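You operate a simulated robot arm through the tools that you are given. There is no shell and no other tool. Be economical: measure what you need, move in short steps, check, and stop when the job is done.

You are at the controls of a simulated robot arm. One attempt, no reset.

JOB
Tighten the three knobs of the manifold.
Fine: small spanner (20) for red and blue, medium spanner (26) for black; tight is where the yellow marks meet; lay the spanners back.

It is judged by the outcome, as a careful person would: the job done as asked, and still so three seconds after it is handed in. It fails if anything else is knocked over, pushed out of place, dropped, spilled or broken.

ROBOT AND FRAMES
A 6-joint arm with a two-finger parallel gripper, fixed in place. Base frame: the origin is at the foot of the arm, x ahead of it, y to its left, z up. Readings come in m, rad, newtons and seconds.
With the tool pointing down near the work surface it reaches from about 0.14 to 0.84 m from the base axis. Its first joint turns from -2.897 to 2.897 rad. Payload 3.91 kg.
The TCP is the grasp point between the finger pads, 0.03 m short of the fingertips. In the tool frame z runs along the fingers and y along their closing line. Largest opening 0.11 m; finger width 0.02, thickness 0.01; the body of the gripper, 0.048 by 0.112 m, starts 0.055 m behind the TCP.
Orientation is that of the tool frame in the base frame, as a unit quaternion [x, y, z, w]. With the fingers straight down and closing along the base's y, the tool's x points along the base's -x, its y along +y and its z along -z.

CONTROLS
- The arm moves only by the tool move_arm. Its argument "moves" is a list of rows, each a list of 7 numbers: the shift along the base's x, y, z in m, then the turn, a rotation vector about the base's x, y, z in rad, then the finger opening in m, from 0 to 0.11. In form: [[dx, dy, dz, ax, ay, az, gripper], ...]. A call has 1 to 10 rows; each row is the pose to reach, as a shift and turn from the pose commanded when the call began. Rows are played at 5 a second. More than 0.05 m and 0.15 rad between two rows, or a gripper value outside its range, and nothing of the call is played. A pose out of reach is approached as far as the arm can. The call stops where the force on the tool passes 90 N (or 10 N more than at its start, if that is more) or the arm is blocked; 0.2 s more then pass. The fingers move at their own pace (about 0.108 m/s each) and stop on an object; they squeeze with about 35 N. The grip force told is the motor's: it shows also when the fingers shut on nothing. Time passes only in rows, and 0.2 s behind the last, so rows that repeat a pose let the fingers close. It gives the time, the measured TCP pose, the force on the tool (base axes), the opening and the grip force at its end, in the units of the frame above (readings bear some noise).
- Cameras (640 x 400 px; columns grow to the right, rows downward): "scene" is fixed at [0.3976, -0.4988, 1.6804]; the picture's right is [0.99, 0.13, 0.00], its down [0.06, -0.41, -0.91] and it looks along [-0.12, 0.90, -0.42] (base axes); focal length 349 px, centre (320, 200). "wrist" rides on the gripper at [0.077, 0.007, -0.114] in the tool frame; the picture's right is [-0.09, 1.00, 0.00], its down [-0.80, -0.07, -0.59] and it looks along [-0.59, -0.05, 0.80] (tool axes); focal length 270 px, centre (320, 200). There is no depth. A picture from a camera that has moved, and an enlarged one, comes with that camera's place and axes in the base frame and with its lens.
- snapshot(camera): a new picture of that camera. No time passes.
- lift_body(by): slides the trunk up (or, below 0, down) by that many m; the arm rides with it, the base frame stays. It gives what a move gives, with no picture.
- inspect(camera, box): a new picture of the part [left, top, right, bottom] of that camera's present view, enlarged. No time passes.
- job_done(): hands the job in; it is judged then, once.

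Work in short steps. Places have to be worked out from the pictures, the camera data and where the tool is seen: move nearer, look again, correct. Check each grasp and each placing, and mend what went wrong. You have 120 turns and 76 pictures in all, those below and enlarged ones among them. Open the gripper and draw the arm clear of the work before you hand the job in, unless the task says otherwise; then end with one line.

The tools are called after "Request:" as a command line: name --pt "numbers of a row" for each row, then --argument value for the rest, lists and objects as JSON in quotes. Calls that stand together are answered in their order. move_arm: Moves the arm, as the interface text tells. Its arguments: {"type":"object","properties":{"moves":{"type":"array","items":{"type":"array","items":{"type":"number"}}}},"required":["moves"]} The other tools are called the same way: lift_body (by) slides the trunk up or down; snapshot (camera) takes a picture; inspect (camera, box) takes an enlarged picture of a part of a camera's view; job_done () hands the job in.

At the start:

```text
clock: 0.0
eef_pos: [0.0478, 0.4362, 1.1779]
orientation: [0.0, 1.0, 0.0, 0.0]
wrist_force: [-1.0, -0.5, -0.4]
opening: 0.1102
gripper_force: 0.0
trunk travel left (down, up): [-0.475, 0.065]
```

scene: 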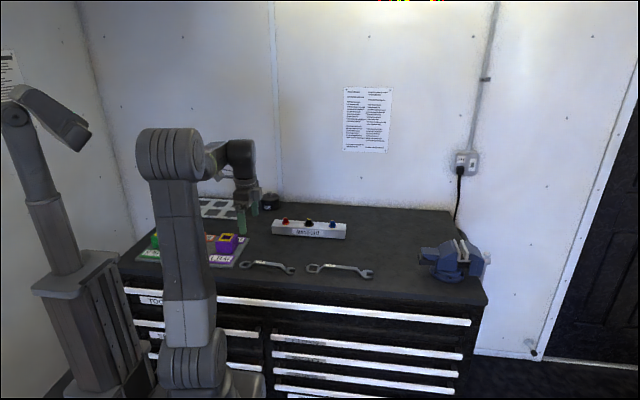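
wrist: 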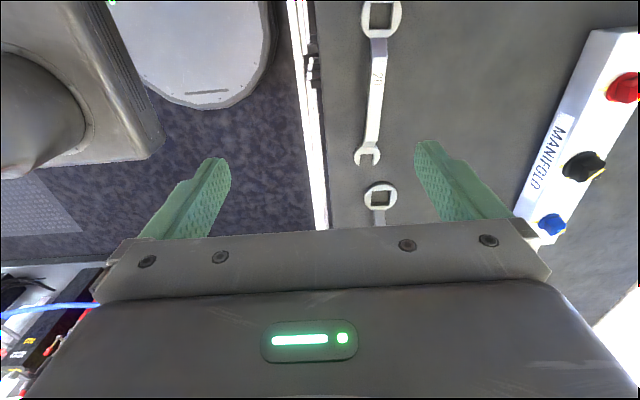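

I'll start with close-ups of the manifold, the spanners and the notice on the wall.

Request:
inspect --camera "scene" --box '[230, 190, 390, 290]'

Request:
inspect --camera "wrist" --box '[320, 0, 640, 250]'

Request:
inspect --camera "scene" --box '[335, 80, 400, 155]'

```text
4.00 times, centred on (310, 240) of scene
camera zoom: at [0.3976, -0.4988, 1.6804], right [0.99, 0.13, 0.0], down [0.06, -0.41, -0.91], along [-0.12, 0.9, -0.42], focal length 1397 px, centre (360, 40)
```

zoom: 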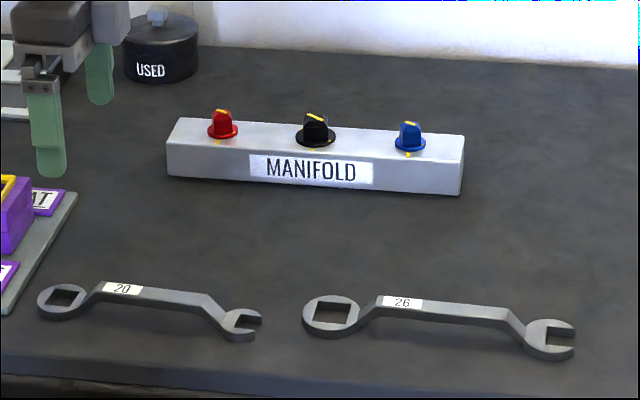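

```text
1.60 times, centred on (480, 125) of wrist
camera zoom: at [-0.0294, 0.4419, 1.2926], right [0.09, 1.0, 0.0], down [0.8, -0.07, 0.59], along [0.59, -0.05, -0.8], focal length 432 px, centre (64, 320)
```

zoom: 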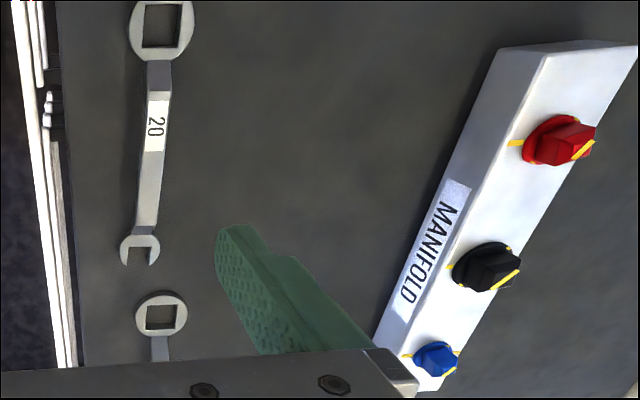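

```text
5.33 times, centred on (368, 118) of scene
camera zoom: at [0.3976, -0.4988, 1.6804], right [0.99, 0.13, 0.0], down [0.06, -0.41, -0.91], along [-0.12, 0.9, -0.42], focal length 1863 px, centre (67, 640)
```

zoom: 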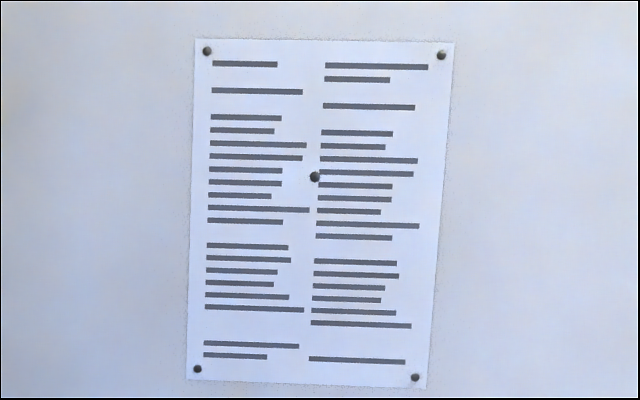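

The manifold is at about y=0.745, with red near x=0.08, black near 0.18 and blue near 0.28. The spanners lie along x at about y=0.5. I'll move over the manifold to read the marks from above.

Request:
move_arm --pt "0 0.045 0 0 0 0 0.11" --pt "0 0.09 0 0 0 0 0.11" --pt "0 0.135 0 0 0 0 0.11" --pt "0 0.18 0 0 0 0 0.11" --pt "0 0.225 0 0 0 0 0.11" --pt "0 0.26 0 0 0 0 0.11"

Request:
snapshot --camera "wrist"

```text
clock: 1.4
eef_pos: [0.0495, 0.6967, 1.177]
orientation: [-0.001, 1.0, -0.001, 0.0]
wrist_force: [-0.9, -0.1, -0.3]
opening: 0.1097
gripper_force: 0.2
trunk travel left (down, up): [-0.475, 0.065]
```

```text
70 pictures are left
camera wrist: at [-0.0291, 0.703, 1.2909], right [0.09, 1.0, 0.0], down [0.8, -0.07, 0.59], along [0.59, -0.05, -0.8], focal length 270 px, centre (320, 200)
```

wrist: 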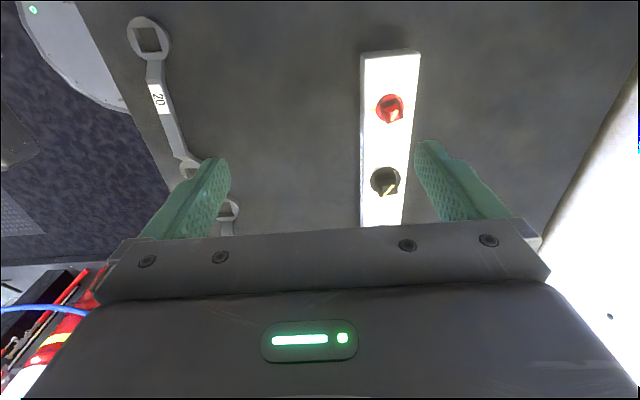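

Request:
inspect --camera "wrist" --box '[340, 40, 440, 220]'

Request:
move_arm --pt "0.045 0 0 0 0 0 0.11" --pt "0.09 0 0 0 0 0 0.11" --pt "0.135 0 0 0 0 0 0.11" --pt "0.18 0 0 0 0 0 0.11"

Request:
inspect --camera "wrist" --box '[320, 0, 480, 100]'

Request:
snapshot --camera "wrist"

```text
2.22 times, centred on (390, 130) of wrist
camera zoom: at [-0.0291, 0.703, 1.2909], right [0.09, 1.0, 0.0], down [0.8, -0.07, 0.59], along [0.59, -0.05, -0.8], focal length 601 px, centre (164, 356)
```

zoom: 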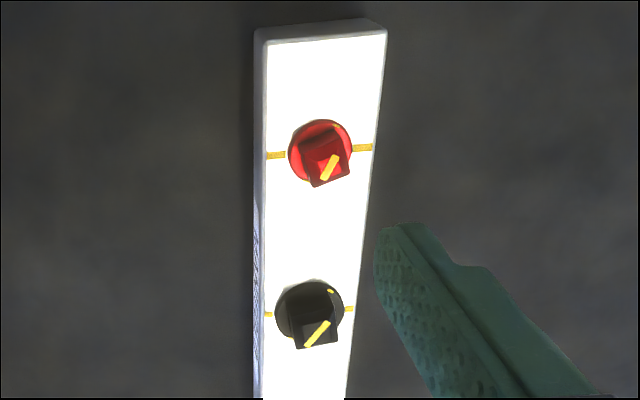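

```text
clock: 2.4
eef_pos: [0.2321, 0.6955, 1.1785]
orientation: [0.0, 1.0, 0.0, 0.0]
wrist_force: [1.0, 0.2, 0.0]
opening: 0.1101
gripper_force: 0.0
trunk travel left (down, up): [-0.475, 0.065]
```

```text
4.00 times, centred on (400, 50) of wrist
camera zoom: at [0.1545, 0.7023, 1.2941], right [0.09, 1.0, 0.0], down [0.8, -0.07, 0.59], along [0.59, -0.05, -0.8], focal length 1081 px, centre (0, 800)
```

zoom: 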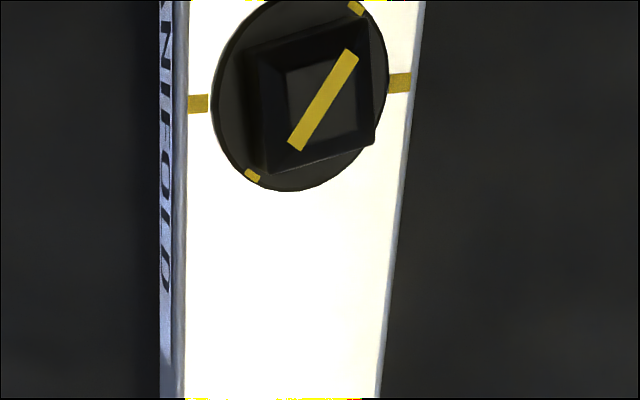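

```text
67 pictures are left
camera wrist: at [0.1545, 0.7023, 1.2941], right [0.09, 1.0, 0.0], down [0.8, -0.07, 0.59], along [0.59, -0.05, -0.8], focal length 270 px, centre (320, 200)
```

wrist: 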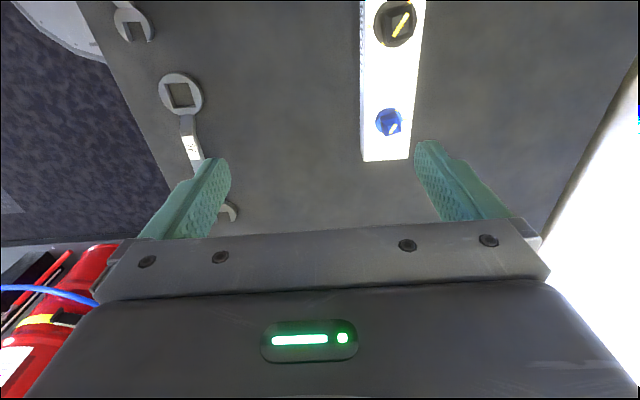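

The marks are clear. Each knob has a line across its top that must turn clockwise by about 60° to meet the ±y marks, and a square body that suits the ring end. By triangulation the black knob is at about (0.179, 0.775), its top at z≈0.995 and the box top at 0.97. Next I'll look at the blue knob and go over spanner 20.

Request:
move_arm --pt "0.04 0 0 0 0 0 0.11" --pt "0.08 0 0 0 0 0 0.11"

Request:
inspect --camera "wrist" --box '[320, 0, 480, 100]'

Request:
move_arm --pt "-0.034 -0.03 0 0 0 0 0.11" --pt "-0.068 -0.06 0 0 0 0 0.11" --pt "-0.102 -0.09 0 0 0 0 0.11" --pt "-0.136 -0.12 0 0 0 0 0.11" --pt "-0.17 -0.15 0 0 0 0 0.11" --pt "-0.204 -0.18 0 0 0 0 0.11" --pt "-0.237 -0.194 -0.03 0 0 0 0.11" --pt "-0.237 -0.194 -0.06 0 0 0 0.11" --pt "-0.237 -0.194 -0.08 0 0 0 0.11"

Request:
snapshot --camera "wrist"

```text
clock: 3.0
eef_pos: [0.3014, 0.67, 1.1802]
orientation: [0.0, 1.0, 0.001, 0.0]
wrist_force: [0.7, 0.4, -0.5]
opening: 0.1101
gripper_force: 0.1
out of reach, approached as far as the arm can: row 2
trunk travel left (down, up): [-0.475, 0.065]
```

```text
4.00 times, centred on (400, 50) of wrist
camera zoom: at [0.2244, 0.6779, 1.2955], right [0.09, 1.0, 0.0], down [0.8, -0.07, 0.59], along [0.59, -0.05, -0.8], focal length 1081 px, centre (0, 800)
```

zoom: 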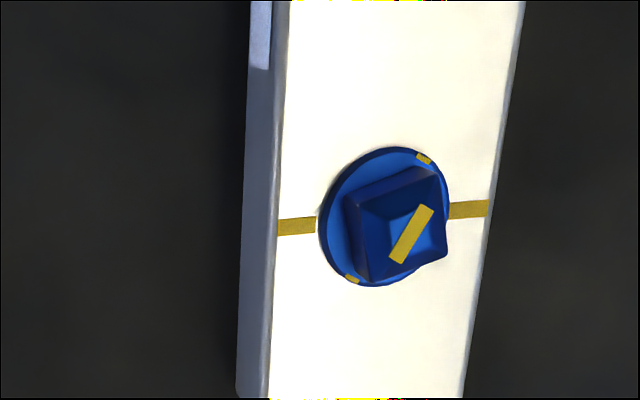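

```text
clock: 5.0
eef_pos: [0.0673, 0.4812, 1.1008]
orientation: [-0.001, 1.0, 0.0, 0.0]
wrist_force: [-0.2, -1.1, -0.9]
opening: 0.11
gripper_force: 0.2
trunk travel left (down, up): [-0.475, 0.065]
```

```text
65 pictures are left
camera wrist: at [-0.0101, 0.487, 1.2145], right [0.09, 1.0, 0.0], down [0.8, -0.07, 0.59], along [0.59, -0.05, -0.8], focal length 270 px, centre (320, 200)
```

wrist: 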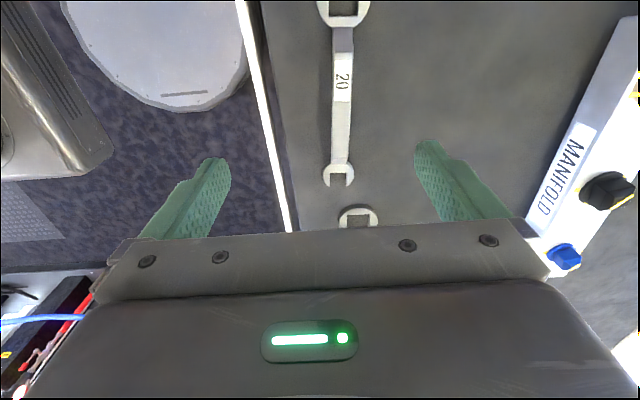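

Blue is at about (0.280, 0.777) and red at about (0.080, 0.778). The spanner 20 handle midpoint is near (0.076, 0.500), tilted about -4°. I'll line up above it, descend partway and check.

Request:
move_arm --pt "0.009 0.019 -0.03 0 0 -0.073 0.07" --pt "0.009 0.019 -0.06 0 0 -0.073 0.07" --pt "0.009 0.019 -0.09 0 0 -0.073 0.07"

Request:
snapshot --camera "wrist"

Request:
inspect --camera "scene" --box '[220, 210, 320, 290]'

```text
clock: 5.8
eef_pos: [0.0704, 0.4987, 1.0068]
orientation: [0.037, 0.999, 0.0, 0.0]
wrist_force: [0.6, -0.2, 0.2]
opening: 0.0701
gripper_force: 0.0
trunk travel left (down, up): [-0.475, 0.065]
```

```text
64 pictures are left
camera wrist: at [-0.0051, 0.5109, 1.1232], right [0.16, 0.99, 0.0], down [0.79, -0.13, 0.59], along [0.59, -0.1, -0.8], focal length 270 px, centre (320, 200)
```

wrist: 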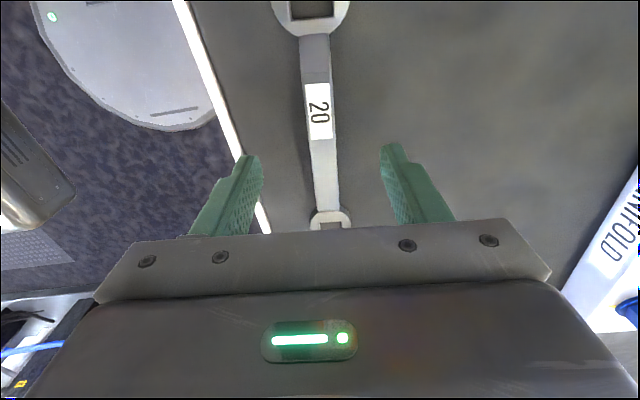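

```text
5.00 times, centred on (270, 250) of scene
camera zoom: at [0.3976, -0.4988, 1.6804], right [0.99, 0.13, 0.0], down [0.06, -0.41, -0.91], along [-0.12, 0.9, -0.42], focal length 1747 px, centre (570, -50)
```

zoom: 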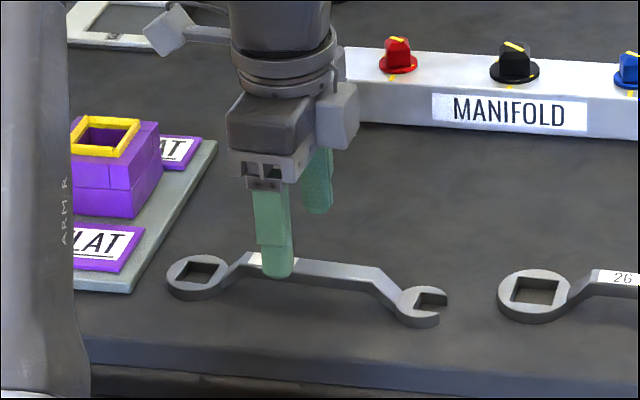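

The alignment looks good: the handle is within 1 mm laterally and the angle matches. I'll descend to grip height and close.

Request:
move_arm --pt "0.005 0.001 -0.02 0 0 0 0.07" --pt "0.005 0.001 -0.035 0 0 0 0.07" --pt "0.005 0.001 -0.035 0 0 0 0.04" --pt "0.005 0.001 -0.035 0 0 0 0.0" --pt "0.005 0.001 -0.035 0 0 0 0.0" --pt "0.005 0.001 -0.035 0 0 0 0.0"

Request:
inspect --camera "scene" --box '[220, 210, 320, 290]'

```text
clock: 7.2
eef_pos: [0.0803, 0.5016, 0.9727]
orientation: [0.036, 0.999, 0.0, -0.001]
wrist_force: [0.4, -0.4, 0.2]
opening: 0.0174
gripper_force: 35.2
trunk travel left (down, up): [-0.475, 0.065]
```

```text
5.00 times, centred on (270, 250) of scene
camera zoom: at [0.3976, -0.4988, 1.6804], right [0.99, 0.13, 0.0], down [0.06, -0.41, -0.91], along [-0.12, 0.9, -0.42], focal length 1747 px, centre (570, -50)
```

zoom: 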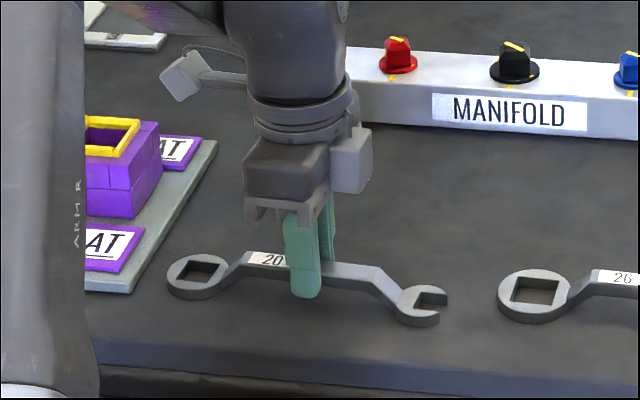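

The grip is firm (opening 17 mm, 35 N). I'll lift and check the ring's place relative to the gripper.

Request:
move_arm --pt "0 0 0.01 0 0 0 0.0" --pt "0 0 0.04 0 0 0 0.0" --pt "0 0 0.07 0 0 0 0.0" --pt "0 0 0.1 0 0 0 0.0" --pt "0 0 0.1 0 0 0 0.0"

Request:
snapshot --camera "wrist"

Request:
inspect --camera "scene" --box '[220, 180, 320, 260]'

```text
clock: 8.4
eef_pos: [0.0818, 0.5, 1.0752]
orientation: [0.037, 0.999, 0.0, 0.0]
wrist_force: [0.8, 0.5, -2.6]
opening: 0.0174
gripper_force: 34.9
trunk travel left (down, up): [-0.475, 0.065]
```

```text
61 pictures are left
camera wrist: at [0.0052, 0.512, 1.1898], right [0.16, 0.99, 0.0], down [0.79, -0.13, 0.59], along [0.59, -0.1, -0.8], focal length 270 px, centre (320, 200)
```

wrist: 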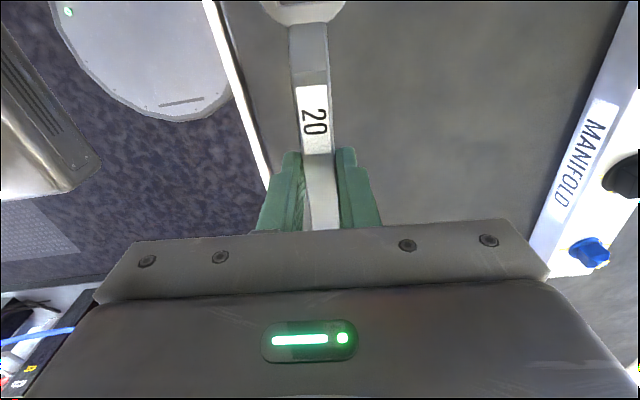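

```text
5.00 times, centred on (270, 220) of scene
camera zoom: at [0.3976, -0.4988, 1.6804], right [0.99, 0.13, 0.0], down [0.06, -0.41, -0.91], along [-0.12, 0.9, -0.42], focal length 1747 px, centre (570, 100)
```

zoom: 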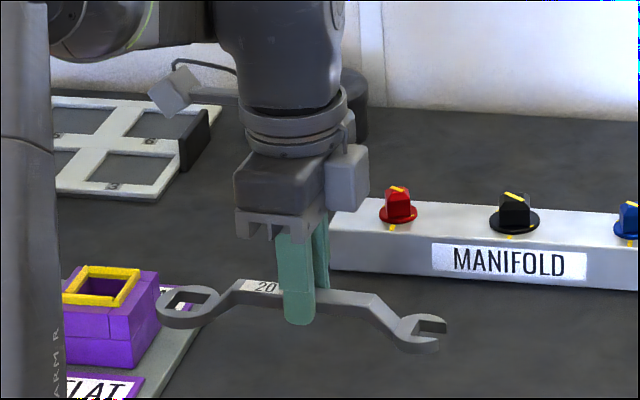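

It lifted level. But the ring is just outside the wrist view, and I want to see ring and knob together. I'll set it back down and regrip about 22 mm closer to the ring.

Request:
move_arm --pt "-0.001 0.001 -0.04 0 0 0 0.0" --pt "-0.001 0.001 -0.08 0 0 0 0.0" --pt "-0.001 0.001 -0.095 0 0 0 0.0" --pt "-0.001 0.001 -0.101 0 0 0 0.0" --pt "-0.001 0.001 -0.101 0 0 0 0.03" --pt "-0.001 0.001 -0.101 0 0 0 0.04" --pt "-0.024 0.003 -0.101 0 0 0 0.04" --pt "-0.024 0.003 -0.101 0 0 0 0.0" --pt "-0.024 0.003 -0.101 0 0 0 0.0" --pt "-0.024 0.003 -0.101 0 0 0 0.0"

Request:
move_arm --pt "0 0 0.01 0 0 0 0.0" --pt "0 0 0.04 0 0 0 0.0" --pt "0 0 0.08 0 0 0 0.0" --pt "0 0 0.08 0 0 0 0.0"

Request:
snapshot --camera "wrist"

Request:
inspect --camera "scene" --box '[220, 180, 320, 260]'

```text
clock: 10.6
eef_pos: [0.0534, 0.5038, 0.9731]
orientation: [0.036, 0.999, 0.0, 0.0]
wrist_force: [1.0, -0.6, -0.1]
opening: 0.0175
gripper_force: 35.0
trunk travel left (down, up): [-0.475, 0.065]
```

```text
clock: 11.6
eef_pos: [0.0537, 0.5043, 1.0527]
orientation: [0.036, 0.999, -0.001, -0.001]
wrist_force: [0.1, -0.4, -1.4]
opening: 0.0172
gripper_force: 35.4
trunk travel left (down, up): [-0.475, 0.065]
```

```text
59 pictures are left
camera wrist: at [-0.0231, 0.5167, 1.1676], right [0.16, 0.99, 0.0], down [0.79, -0.13, 0.59], along [0.59, -0.1, -0.8], focal length 270 px, centre (320, 200)
```

wrist: 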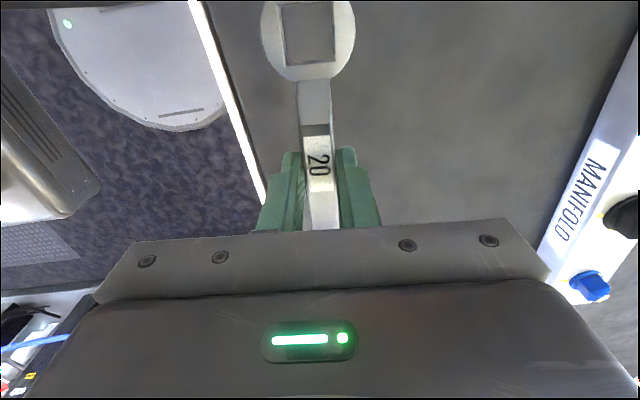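

```text
5.00 times, centred on (270, 220) of scene
camera zoom: at [0.3976, -0.4988, 1.6804], right [0.99, 0.13, 0.0], down [0.06, -0.41, -0.91], along [-0.12, 0.9, -0.42], focal length 1747 px, centre (570, 100)
```

zoom: 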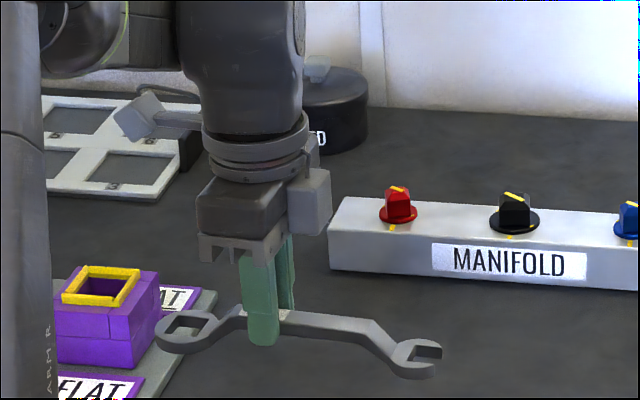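

The ring is now fully visible at tool (+0.065, 0.001), held level. I'll raise it, turn about -68° and bring the ring to hover over the red knob.

Request:
move_arm --pt "0.0 0.0 0.02 0 0 -0.05 0.0" --pt "0.005 0.02 0.04 0 0 -0.18 0.0" --pt "0.01 0.045 0.04 0 0 -0.32 0.0" --pt "0.015 0.07 0.04 0 0 -0.46 0.0" --pt "0.02 0.095 0.04 0 0 -0.6 0.0" --pt "0.027 0.12 0.04 0 0 -0.74 0.0" --pt "0.033 0.145 0.04 0 0 -0.88 0.0" --pt "0.04 0.17 0.04 0 0 -1.02 0.0" --pt "0.046 0.195 0.04 0 0 -1.15 0.0" --pt "0.047 0.205 0.04 0 0 -1.187 0.0"

Request:
snapshot --camera "wrist"

```text
clock: 13.8
eef_pos: [0.1031, 0.7067, 1.0932]
orientation: [0.59, 0.807, 0.0, -0.001]
wrist_force: [0.3, 0.2, -1.2]
opening: 0.0174
gripper_force: 35.0
trunk travel left (down, up): [-0.475, 0.065]
```

```text
57 pictures are left
camera wrist: at [0.0843, 0.7832, 1.2069], right [0.98, 0.22, 0.0], down [0.18, -0.78, 0.6], along [0.13, -0.58, -0.8], focal length 270 px, centre (320, 200)
```

wrist: 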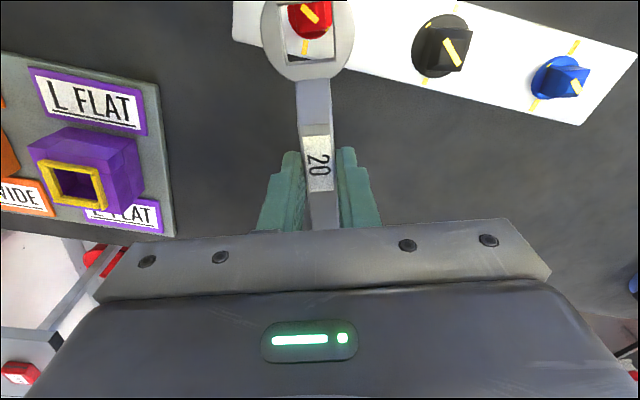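

The red knob shows through the ring hole. I'll zoom in to measure the alignment.

Request:
inspect --camera "wrist" --box '[240, 0, 400, 100]'

Request:
inspect --camera "scene" --box '[240, 180, 340, 240]'

```text
4.00 times, centred on (320, 50) of wrist
camera zoom: at [0.0843, 0.7832, 1.2069], right [0.98, 0.22, 0.0], down [0.18, -0.78, 0.6], along [0.13, -0.58, -0.8], focal length 1081 px, centre (320, 800)
```

zoom: 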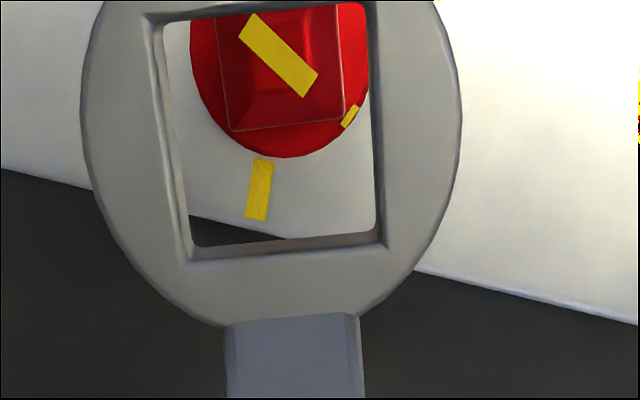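

```text
6.40 times, centred on (290, 210) of scene
camera zoom: at [0.3976, -0.4988, 1.6804], right [0.99, 0.13, 0.0], down [0.06, -0.41, -0.91], along [-0.12, 0.9, -0.42], focal length 2236 px, centre (512, 136)
```

zoom: 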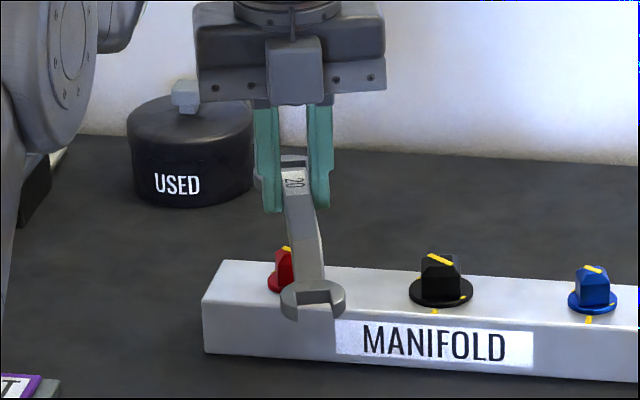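

The knob is about 3.5° counter-clockwise of the hole, and the ring needs to go about 6 mm forward. I'll correct that, lower to just above the knob top and check.

Request:
move_arm --pt "0.0019 0.0069 0 0 0 0.06 0.0" --pt "0.0019 0.0069 -0.02 0 0 0.06 0.0" --pt "0.0019 0.0069 -0.04 0 0 0.06 0.0" --pt "0.0019 0.0069 -0.048 0 0 0.06 0.0" --pt "0.0019 0.0069 -0.048 0 0 0.06 0.0"

Request:
inspect --camera "wrist" --box '[240, 0, 400, 100]'

```text
clock: 15.0
eef_pos: [0.1023, 0.7153, 1.0435]
orientation: [0.564, 0.826, 0.0, 0.0]
wrist_force: [-0.6, -0.1, -1.5]
opening: 0.0176
gripper_force: 35.0
trunk travel left (down, up): [-0.475, 0.065]
```

```text
4.00 times, centred on (320, 50) of wrist
camera zoom: at [0.0807, 0.7895, 1.1586], right [0.96, 0.28, 0.0], down [0.22, -0.77, 0.59], along [0.17, -0.57, -0.8], focal length 1081 px, centre (320, 800)
```

zoom: 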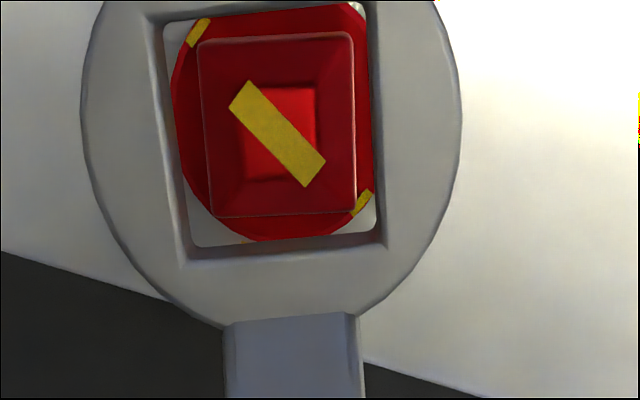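

That's well centred, so I'll lower the ring onto the knob.

Request:
move_arm --pt "0 0 -0.008 0 0 0 0.0" --pt "0 0 -0.014 0 0 0 0.0" --pt "0 0 -0.02 0 0 0 0.0" --pt "0 0 -0.022 0 0 0 0.0"

Request:
inspect --camera "wrist" --box '[240, 0, 400, 100]'

Request:
inspect --camera "scene" --box '[240, 180, 340, 240]'

```text
clock: 16.0
eef_pos: [0.104, 0.7161, 1.022]
orientation: [0.564, 0.826, 0.0, 0.0]
wrist_force: [0.2, -0.3, -1.4]
opening: 0.0176
gripper_force: 35.1
trunk travel left (down, up): [-0.475, 0.065]
```

```text
4.00 times, centred on (320, 50) of wrist
camera zoom: at [0.0813, 0.7896, 1.1365], right [0.96, 0.28, 0.0], down [0.22, -0.77, 0.59], along [0.17, -0.57, -0.8], focal length 1081 px, centre (320, 800)
```

zoom: 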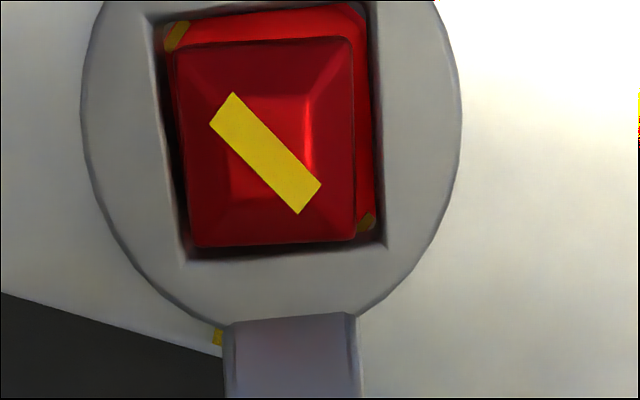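

```text
6.40 times, centred on (290, 210) of scene
camera zoom: at [0.3976, -0.4988, 1.6804], right [0.99, 0.13, 0.0], down [0.06, -0.41, -0.91], along [-0.12, 0.9, -0.42], focal length 2236 px, centre (512, 136)
```

zoom: 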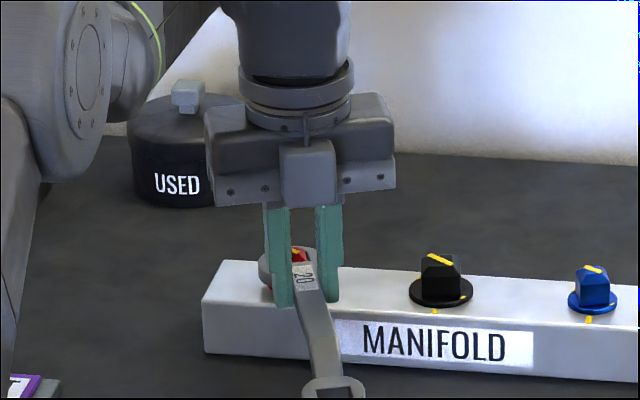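

The ring surrounds the square body. I'll seat it 3 mm lower and begin turning clockwise about the knob centre, by about 0.4 rad.

Request:
move_arm --pt "-0.0005 -0.0003 -0.003 0 0 0 0.0" --pt "-0.0066 -0.0023 -0.003 0 0 -0.1 0.0" --pt "-0.0129 -0.0038 -0.003 0 0 -0.2 0.0" --pt "-0.0193 -0.0045 -0.003 0 0 -0.3 0.0" --pt "-0.0258 -0.0047 -0.003 0 0 -0.4 0.0" --pt "-0.0258 -0.0047 -0.003 0 0 -0.4 0.0"

Request:
inspect --camera "wrist" --box '[240, 0, 400, 100]'

```text
clock: 17.4
eef_pos: [0.0905, 0.7112, 1.0189]
orientation: [0.642, 0.767, -0.001, -0.002]
wrist_force: [-0.2, 1.1, -1.3]
opening: 0.017
gripper_force: 34.7
out of reach, approached as far as the arm can: row 4, 5, 6
trunk travel left (down, up): [-0.475, 0.065]
```

```text
4.00 times, centred on (320, 50) of wrist
camera zoom: at [0.0835, 0.7879, 1.1338], right [1.0, 0.09, 0.0], down [0.07, -0.8, 0.59], along [0.05, -0.59, -0.8], focal length 1081 px, centre (320, 800)
```

zoom: 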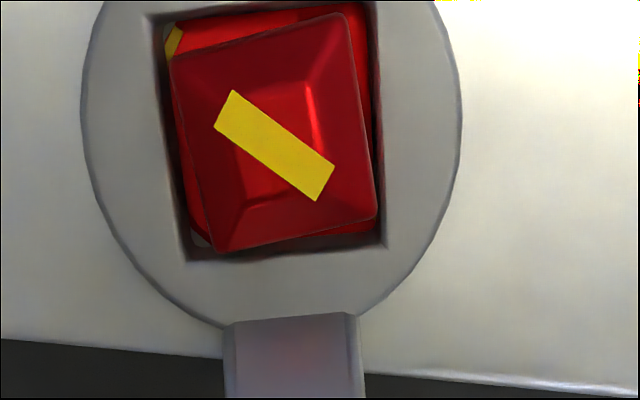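

The wrist has hit a joint limit near yaw -80°, so this stroke can't go on. The square fits every 90°, so I'll lift off and come in with the handle at about +20° instead. Raising the trunk gives the lift and also helps the reach.

Request:
lift_body --by 0.06

Request:
snapshot --camera "scene"

```text
clock: 18.4
eef_pos: [0.0895, 0.7116, 1.0783]
orientation: [0.641, 0.768, -0.002, -0.001]
wrist_force: [0.6, 0.5, -2.3]
opening: 0.0175
gripper_force: 35.2
trunk travel left (down, up): [-0.535, 0.005]
```

```text
50 pictures are left
```

scene: 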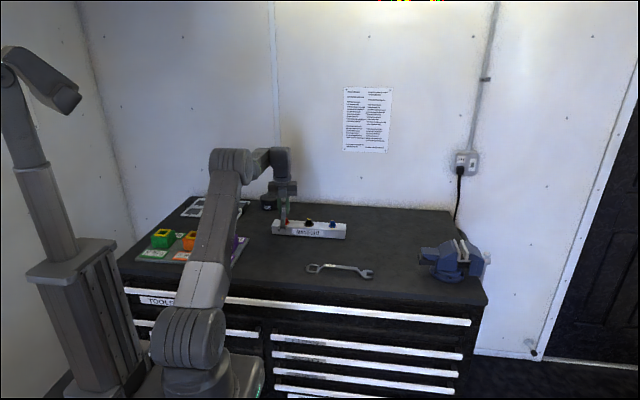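

I'll rotate the spanner to about +20° while hovering, then go over the knob.

Request:
move_arm --pt "0.005 0 0 0 0 0.145 0.0" --pt "0.01 0 0 0 0 0.29 0.0" --pt "0.015 0.005 0 0 0 0.435 0.0" --pt "0.02 0.01 0 0 0 0.58 0.0" --pt "0.025 0.02 0 0 0 0.725 0.0" --pt "0.03 0.03 0 0 0 0.87 0.0" --pt "0.035 0.04 0 0 0 1.015 0.0" --pt "0.04 0.05 0 0 0 1.16 0.0" --pt "0.045 0.06 0 0 0 1.305 0.0" --pt "0.05 0.07 0 0 0 1.45 0.0"

Request:
move_arm --pt "0 0.005 0 0 0 0.145 0.0" --pt "0 0.015 -0.01 0 0 0.27 0.0" --pt "0 0.015 -0.025 0 0 0.27 0.0" --pt "0 0.015 -0.025 0 0 0.27 0.0"

Request:
inspect --camera "wrist" --box '[240, 0, 400, 100]'

```text
clock: 20.6
eef_pos: [0.1378, 0.7704, 1.0775]
orientation: [-0.03, 1.0, -0.002, 0.0]
wrist_force: [-0.2, 1.1, -1.3]
opening: 0.0177
gripper_force: 35.1
out of reach, approached as far as the arm can: row 10
trunk travel left (down, up): [-0.535, 0.005]
```

```text
clock: 21.6
eef_pos: [0.1403, 0.7749, 1.0481]
orientation: [-0.163, 0.987, -0.001, 0.001]
wrist_force: [0.1, 0.0, -1.0]
opening: 0.0174
gripper_force: 34.6
out of reach, approached as far as the arm can: row 1, 2, 3, 4
trunk travel left (down, up): [-0.535, 0.005]
```

```text
4.00 times, centred on (320, 50) of wrist
camera zoom: at [0.0641, 0.7564, 1.1639], right [-0.24, 0.97, 0.0], down [0.78, 0.19, 0.59], along [0.58, 0.14, -0.8], focal length 1081 px, centre (320, 800)
```

zoom: 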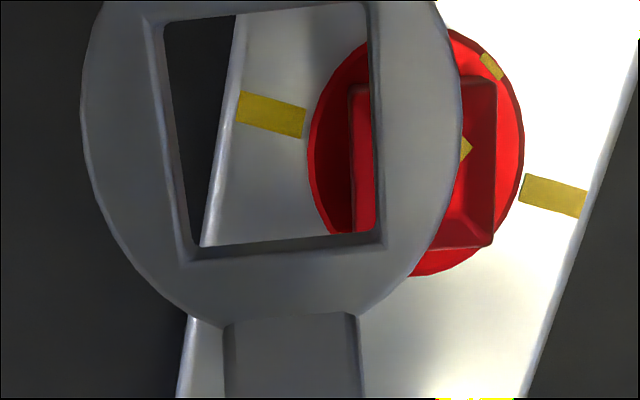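

The arm can't reach a +20° start (r limit is about 0.79). The wrist limits do allow the handle to sweep -70° to -135° if I grip the spanner with the gripper turned 180°. I'll return the spanner to its place to regrip.

Request:
move_arm --pt "0 -0.02 0.025 0 0 0 0.0" --pt "-0.01 -0.06 0.03 0 0 -0.1 0.0" --pt "-0.02 -0.1 0.03 0 0 -0.2 0.0" --pt "-0.04 -0.14 0.03 0 0 -0.3 0.0" --pt "-0.055 -0.18 0.03 0 0 -0.401 0.0" --pt "-0.07 -0.22 0.03 0 0 -0.401 0.0" --pt "-0.085 -0.26 0.03 0 0 -0.401 0.0" --pt "-0.087 -0.272 0.0 0 0 -0.401 0.0" --pt "-0.087 -0.272 0.0 0 0 -0.401 0.0"

```text
clock: 23.6
eef_pos: [0.0522, 0.5036, 1.048]
orientation: [0.037, 0.999, -0.002, 0.001]
wrist_force: [-0.4, 0.3, -1.7]
opening: 0.0172
gripper_force: 34.9
trunk travel left (down, up): [-0.535, 0.005]
```

Request:
move_arm --pt "0.001 0 -0.03 0 0 0 0.0" --pt "0.001 0 -0.06 0 0 0 0.0" --pt "0.001 0 -0.071 0 0 0 0.0" --pt "0.001 0 -0.075 0 0 0 0.0" --pt "0.001 0 -0.075 0 0 0 0.0" --pt "0.001 0 -0.075 0 0 0 0.04" --pt "0.001 0 -0.075 0 0 0 0.06" --pt "0.001 0 -0.03 0 0 0 0.06" --pt "0.001 0 0.0 0 0 0 0.06"

Request:
snapshot --camera "wrist"

```text
clock: 25.6
eef_pos: [0.0539, 0.5003, 1.0506]
orientation: [0.037, 0.999, -0.001, 0.001]
wrist_force: [0.9, 0.3, -0.6]
opening: 0.0596
gripper_force: 0.1
trunk travel left (down, up): [-0.535, 0.005]
```

```text
48 pictures are left
camera wrist: at [-0.022, 0.5133, 1.1645], right [0.16, 0.99, 0.0], down [0.79, -0.13, 0.59], along [0.59, -0.1, -0.8], focal length 270 px, centre (320, 200)
```

wrist: 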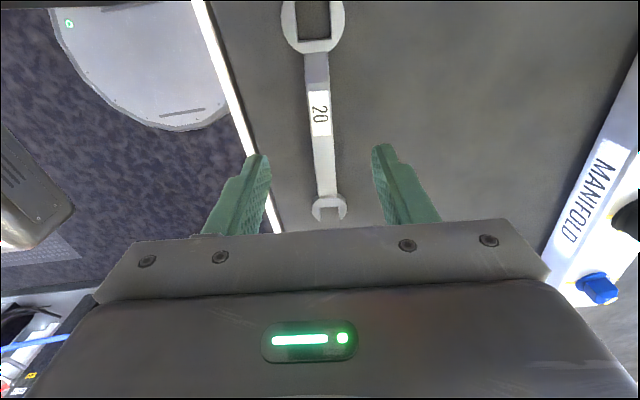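

The spanner is laid back in its place. Now I'll turn the gripper 180° above it.

Request:
move_arm --pt "0 0 0 0 0 0.143 0.06" --pt "0 0 0 0 0 0.286 0.06" --pt "0 0 0 0 0 0.428 0.06" --pt "0 0 0 0 0 0.571 0.06" --pt "0 0 0 0 0 0.714 0.06" --pt "0 0 0 0 0 0.857 0.06" --pt "0 0 0 0 0 1.0 0.06" --pt "0 0 0 0 0 1.142 0.06" --pt "0 0 0 0 0 1.285 0.06" --pt "0 0 0 0 0 1.428 0.06"

Request:
move_arm --pt "0 0 0 0 0 0.143 0.06" --pt "0 0 0 0 0 0.286 0.06" --pt "0 0 0 0 0 0.428 0.06" --pt "0 0 0 0 0 0.571 0.06" --pt "0 0 0 0 0 0.714 0.06" --pt "0 0 0 0 0 0.857 0.06" --pt "0 0 0 0 0 1.0 0.06" --pt "0 0 0 0 0 1.142 0.06" --pt "0 0 0 0 0 1.285 0.06" --pt "0 0 0 0 0 1.428 0.06"

Request:
move_arm --pt "0 0 0 0 0 0.143 0.06" --pt "0 0 0 0 0 0.2856 0.06" --pt "0 0 0 0 0 0.2856 0.06"

Request:
snapshot --camera "wrist"

```text
clock: 27.8
eef_pos: [0.0541, 0.5014, 1.0491]
orientation: [-0.628, 0.778, -0.001, 0.002]
wrist_force: [-0.2, 0.0, -0.4]
opening: 0.0602
gripper_force: 0.0
trunk travel left (down, up): [-0.535, 0.005]
```

```text
clock: 30.0
eef_pos: [0.0544, 0.5023, 1.0511]
orientation: [0.984, -0.177, -0.001, -0.002]
wrist_force: [-0.3, 0.4, 0.7]
opening: 0.0602
gripper_force: 0.1
trunk travel left (down, up): [-0.535, 0.005]
```

```text
clock: 30.8
eef_pos: [0.0522, 0.5034, 1.0498]
orientation: [0.999, -0.035, 0.001, -0.002]
wrist_force: [-0.1, 0.6, 0.0]
opening: 0.0603
gripper_force: 0.2
trunk travel left (down, up): [-0.535, 0.005]
```

```text
47 pictures are left
camera wrist: at [0.129, 0.4898, 1.1648], right [-0.16, -0.99, 0.0], down [-0.79, 0.13, 0.59], along [-0.59, 0.1, -0.8], focal length 270 px, centre (320, 200)
```

wrist: 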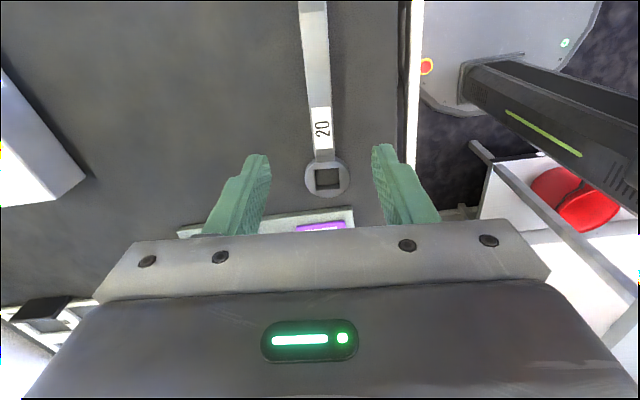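

I'll descend and grip at the same spot on the handle, then lift.

Request:
move_arm --pt "0.001 0 -0.04 0 0 0 0.06" --pt "0.001 0 -0.077 0 0 0 0.06" --pt "0.001 0 -0.077 0 0 0 0.03" --pt "0.001 0 -0.077 0 0 0 0.0" --pt "0.001 0 -0.077 0 0 0 0.0" --pt "0.001 0 -0.077 0 0 0 0.0"

Request:
move_arm --pt "0 0 0.01 0 0 0 0.0" --pt "0 0 0.05 0 0 0 0.0" --pt "0 0 0.1 0 0 0 0.0" --pt "0 0 0.1 0 0 0 0.0"

Request:
inspect --camera "scene" --box '[220, 180, 320, 260]'

Request:
snapshot --camera "wrist"

```text
clock: 32.2
eef_pos: [0.0555, 0.5041, 0.9735]
orientation: [0.999, -0.037, 0.0, -0.002]
wrist_force: [-0.3, -0.4, -0.3]
opening: 0.0173
gripper_force: 35.4
trunk travel left (down, up): [-0.535, 0.005]
```

```text
clock: 33.2
eef_pos: [0.0581, 0.5048, 1.0744]
orientation: [0.999, -0.037, 0.0, -0.001]
wrist_force: [0.0, -1.0, -1.6]
opening: 0.0173
gripper_force: 35.3
trunk travel left (down, up): [-0.535, 0.005]
```

```text
5.00 times, centred on (270, 220) of scene
camera zoom: at [0.3976, -0.4988, 1.6804], right [0.99, 0.13, 0.0], down [0.06, -0.41, -0.91], along [-0.12, 0.9, -0.42], focal length 1747 px, centre (570, 100)
```

zoom: 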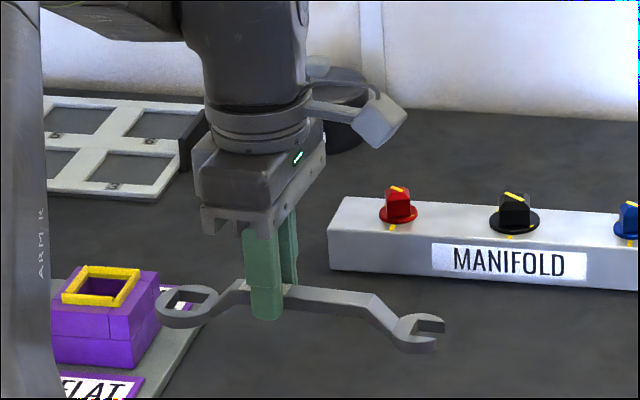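

```text
45 pictures are left
camera wrist: at [0.1335, 0.4911, 1.189], right [-0.16, -0.99, 0.0], down [-0.79, 0.13, 0.59], along [-0.59, 0.1, -0.8], focal length 270 px, centre (320, 200)
```

wrist: 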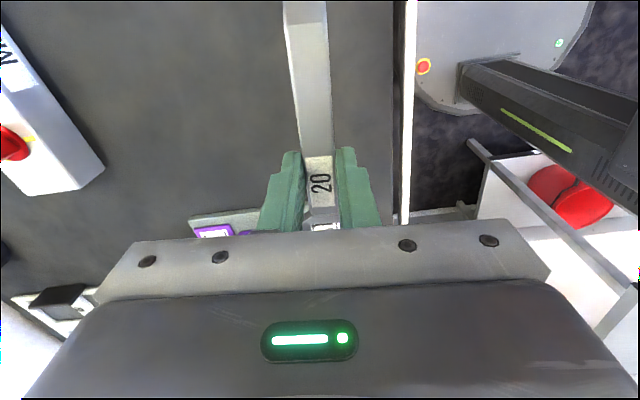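

Same grip, level. I'll carry it to hover over the red knob with the handle at about -70°.

Request:
move_arm --pt "0.005 0.02 0 0 0 -0.145 0.0" --pt "0.01 0.045 0 0 0 -0.29 0.0" --pt "0.015 0.07 0 0 0 -0.435 0.0" --pt "0.02 0.095 0 0 0 -0.58 0.0" --pt "0.025 0.12 0 0 0 -0.725 0.0" --pt "0.03 0.145 0 0 0 -0.87 0.0" --pt "0.037 0.17 0 0 0 -1.015 0.0" --pt "0.045 0.195 0 0 0 -1.159 0.0" --pt "0.0455 0.211 0 0 0 -1.159 0.0" --pt "0.0455 0.211 -0.018 0 0 -1.159 0.0"

Request:
inspect --camera "scene" --box '[250, 190, 330, 240]'

```text
clock: 35.4
eef_pos: [0.1004, 0.7132, 1.0557]
orientation: [0.815, -0.579, 0.001, -0.002]
wrist_force: [0.3, -0.6, -1.7]
opening: 0.0173
gripper_force: 34.9
trunk travel left (down, up): [-0.535, 0.005]
```

```text
8.00 times, centred on (290, 215) of scene
camera zoom: at [0.3976, -0.4988, 1.6804], right [0.99, 0.13, 0.0], down [0.06, -0.41, -0.91], along [-0.12, 0.9, -0.42], focal length 2795 px, centre (560, 80)
```

zoom: 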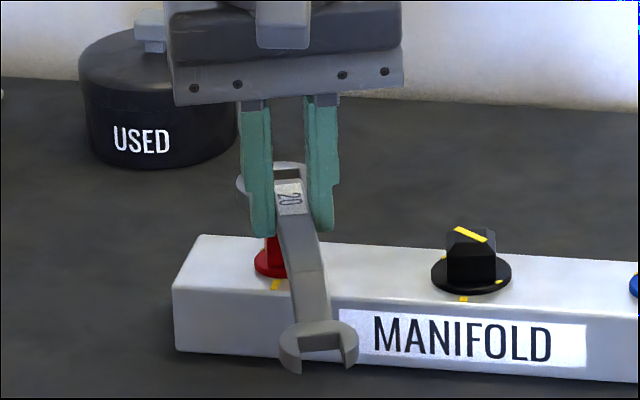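

The columns line up (ring about 284 px, knob about 283 px). I'll lower gently, watching the force.

Request:
move_arm --pt "0.001 0.001 -0.01 0 0 0 0.0" --pt "0.001 0.001 -0.016 0 0 0 0.0" --pt "0.001 0.001 -0.021 0 0 0 0.0" --pt "0.001 0.001 -0.025 0 0 0 0.0"

Request:
inspect --camera "scene" --box '[250, 190, 330, 240]'

```text
clock: 36.4
eef_pos: [0.1001, 0.7145, 1.0282]
orientation: [0.816, -0.577, 0.002, -0.001]
wrist_force: [2.2, -2.3, -1.7]
opening: 0.0171
gripper_force: 35.5
trunk travel left (down, up): [-0.535, 0.005]
```

```text
8.00 times, centred on (290, 215) of scene
camera zoom: at [0.3976, -0.4988, 1.6804], right [0.99, 0.13, 0.0], down [0.06, -0.41, -0.91], along [-0.12, 0.9, -0.42], focal length 2795 px, centre (560, 80)
```

zoom: 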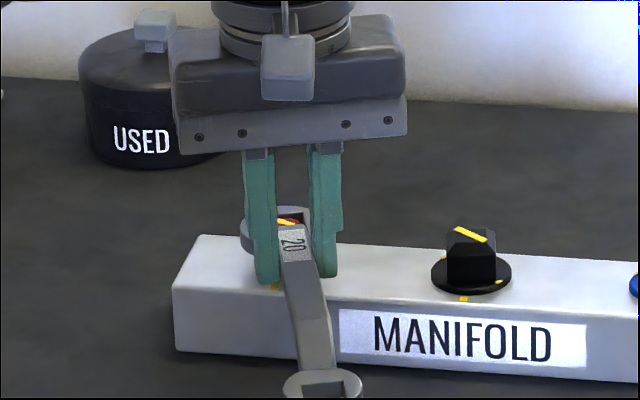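

There's a slight side contact pushing +x and -y. I'll comply by 1 mm and lower further.

Request:
move_arm --pt "0.0012 -0.0008 0 0 0 0 0.0" --pt "0.0012 -0.0008 -0.005 0 0 0 0.0" --pt "0.0012 -0.0008 -0.0095 0 0 0 0.0" --pt "0.0012 -0.0008 -0.0095 0 0 0 0.0"

```text
clock: 37.4
eef_pos: [0.1012, 0.7141, 1.0198]
orientation: [0.816, -0.578, 0.001, -0.002]
wrist_force: [0.0, -0.4, -1.9]
opening: 0.0173
gripper_force: 35.2
trunk travel left (down, up): [-0.535, 0.005]
```

It's seated with no load. I'll turn clockwise 0.5 rad about the knob axis.

Request:
move_arm --pt "-0.0063 -0.0019 0 0 0 -0.1 0.0" --pt "-0.0128 -0.0031 0 0 0 -0.2 0.0" --pt "-0.0194 -0.0037 0 0 0 -0.3 0.0" --pt "-0.026 -0.0036 0 0 0 -0.4 0.0" --pt "-0.0325 -0.0029 0 0 0 -0.5 0.0"

Request:
inspect --camera "scene" --box '[250, 190, 330, 240]'

```text
clock: 38.6
eef_pos: [0.0701, 0.7117, 1.0213]
orientation: [-0.648, 0.762, -0.002, 0.001]
wrist_force: [-0.6, -8.8, -4.8]
opening: 0.0176
gripper_force: 34.7
trunk travel left (down, up): [-0.535, 0.005]
```

```text
8.00 times, centred on (290, 215) of scene
camera zoom: at [0.3976, -0.4988, 1.6804], right [0.99, 0.13, 0.0], down [0.06, -0.41, -0.91], along [-0.12, 0.9, -0.42], focal length 2795 px, centre (560, 80)
```

zoom: 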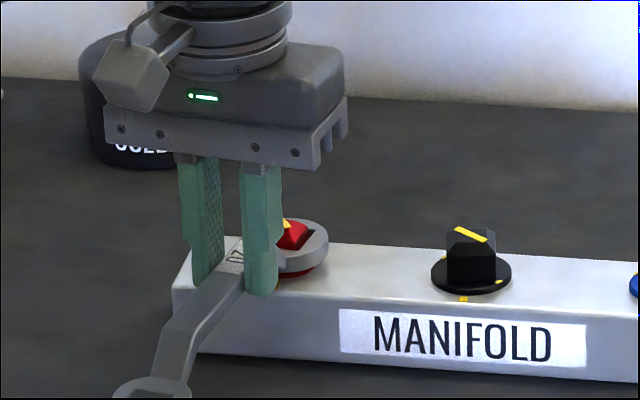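

It's engaged and turning. There is a small radial load, so I'll ease off 1 mm in y while continuing the turn.

Request:
move_arm --pt "-0.0065 0.0002 0 0 0 -0.1 0.0" --pt "-0.0127 0.0022 0 0 0 -0.2 0.0" --pt "-0.0188 0.0048 0 0 0 -0.3 0.0" --pt "-0.0245 0.0083 0 0 0 -0.4 0.0" --pt "-0.0299 0.0121 0 0 0 -0.5 0.0"

Request:
inspect --camera "scene" --box '[260, 200, 308, 230]'

```text
clock: 39.8
eef_pos: [0.0395, 0.7218, 1.022]
orientation: [-0.439, 0.899, 0.0, 0.002]
wrist_force: [-3.3, -4.2, 4.2]
opening: 0.0173
gripper_force: 34.8
trunk travel left (down, up): [-0.535, 0.005]
```

```text
13.33 times, centred on (284, 215) of scene
camera zoom: at [0.3976, -0.4988, 1.6804], right [0.99, 0.13, 0.0], down [0.06, -0.41, -0.91], along [-0.12, 0.9, -0.42], focal length 4658 px, centre (800, 0)
```

zoom: 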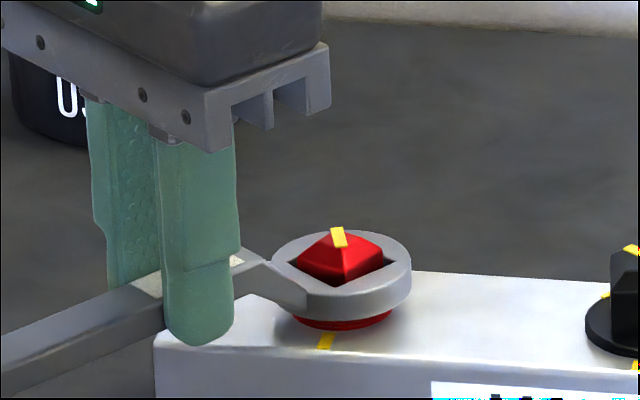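

It's progressing well. I'll zoom closer to measure the line angle.

Request:
inspect --camera "scene" --box '[278, 213, 294, 223]'

```text
16.00 times, centred on (286, 218) of scene
camera zoom: at [0.3976, -0.4988, 1.6804], right [0.99, 0.13, 0.0], down [0.06, -0.41, -0.91], along [-0.12, 0.9, -0.42], focal length 5590 px, centre (864, -88)
```

zoom: 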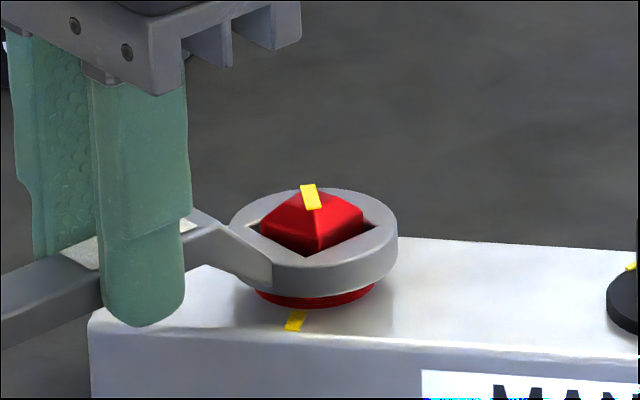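

The line is still about 19° short. I'll turn another 0.30 rad and measure again.

Request:
move_arm --pt "-0.005 0.0043 0 0 0 -0.1 0.0" --pt "-0.0096 0.0091 0 0 0 -0.2 0.0" --pt "-0.0136 0.0143 0 0 0 -0.3 0.0" --pt "-0.0136 0.0143 0 0 0 -0.3 0.0"

Request:
inspect --camera "scene" --box '[278, 213, 294, 223]'

```text
clock: 40.8
eef_pos: [0.0258, 0.737, 1.0222]
orientation: [-0.299, 0.954, -0.002, 0.002]
wrist_force: [0.1, 4.2, 10.9]
opening: 0.0171
gripper_force: 34.9
trunk travel left (down, up): [-0.535, 0.005]
```

```text
16.00 times, centred on (286, 218) of scene
camera zoom: at [0.3976, -0.4988, 1.6804], right [0.99, 0.13, 0.0], down [0.06, -0.41, -0.91], along [-0.12, 0.9, -0.42], focal length 5590 px, centre (864, -88)
```

zoom: 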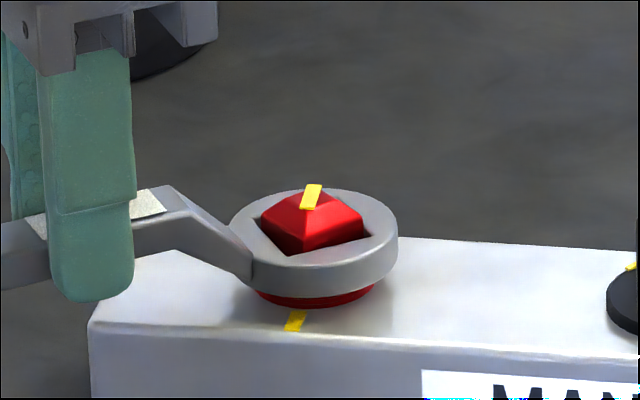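

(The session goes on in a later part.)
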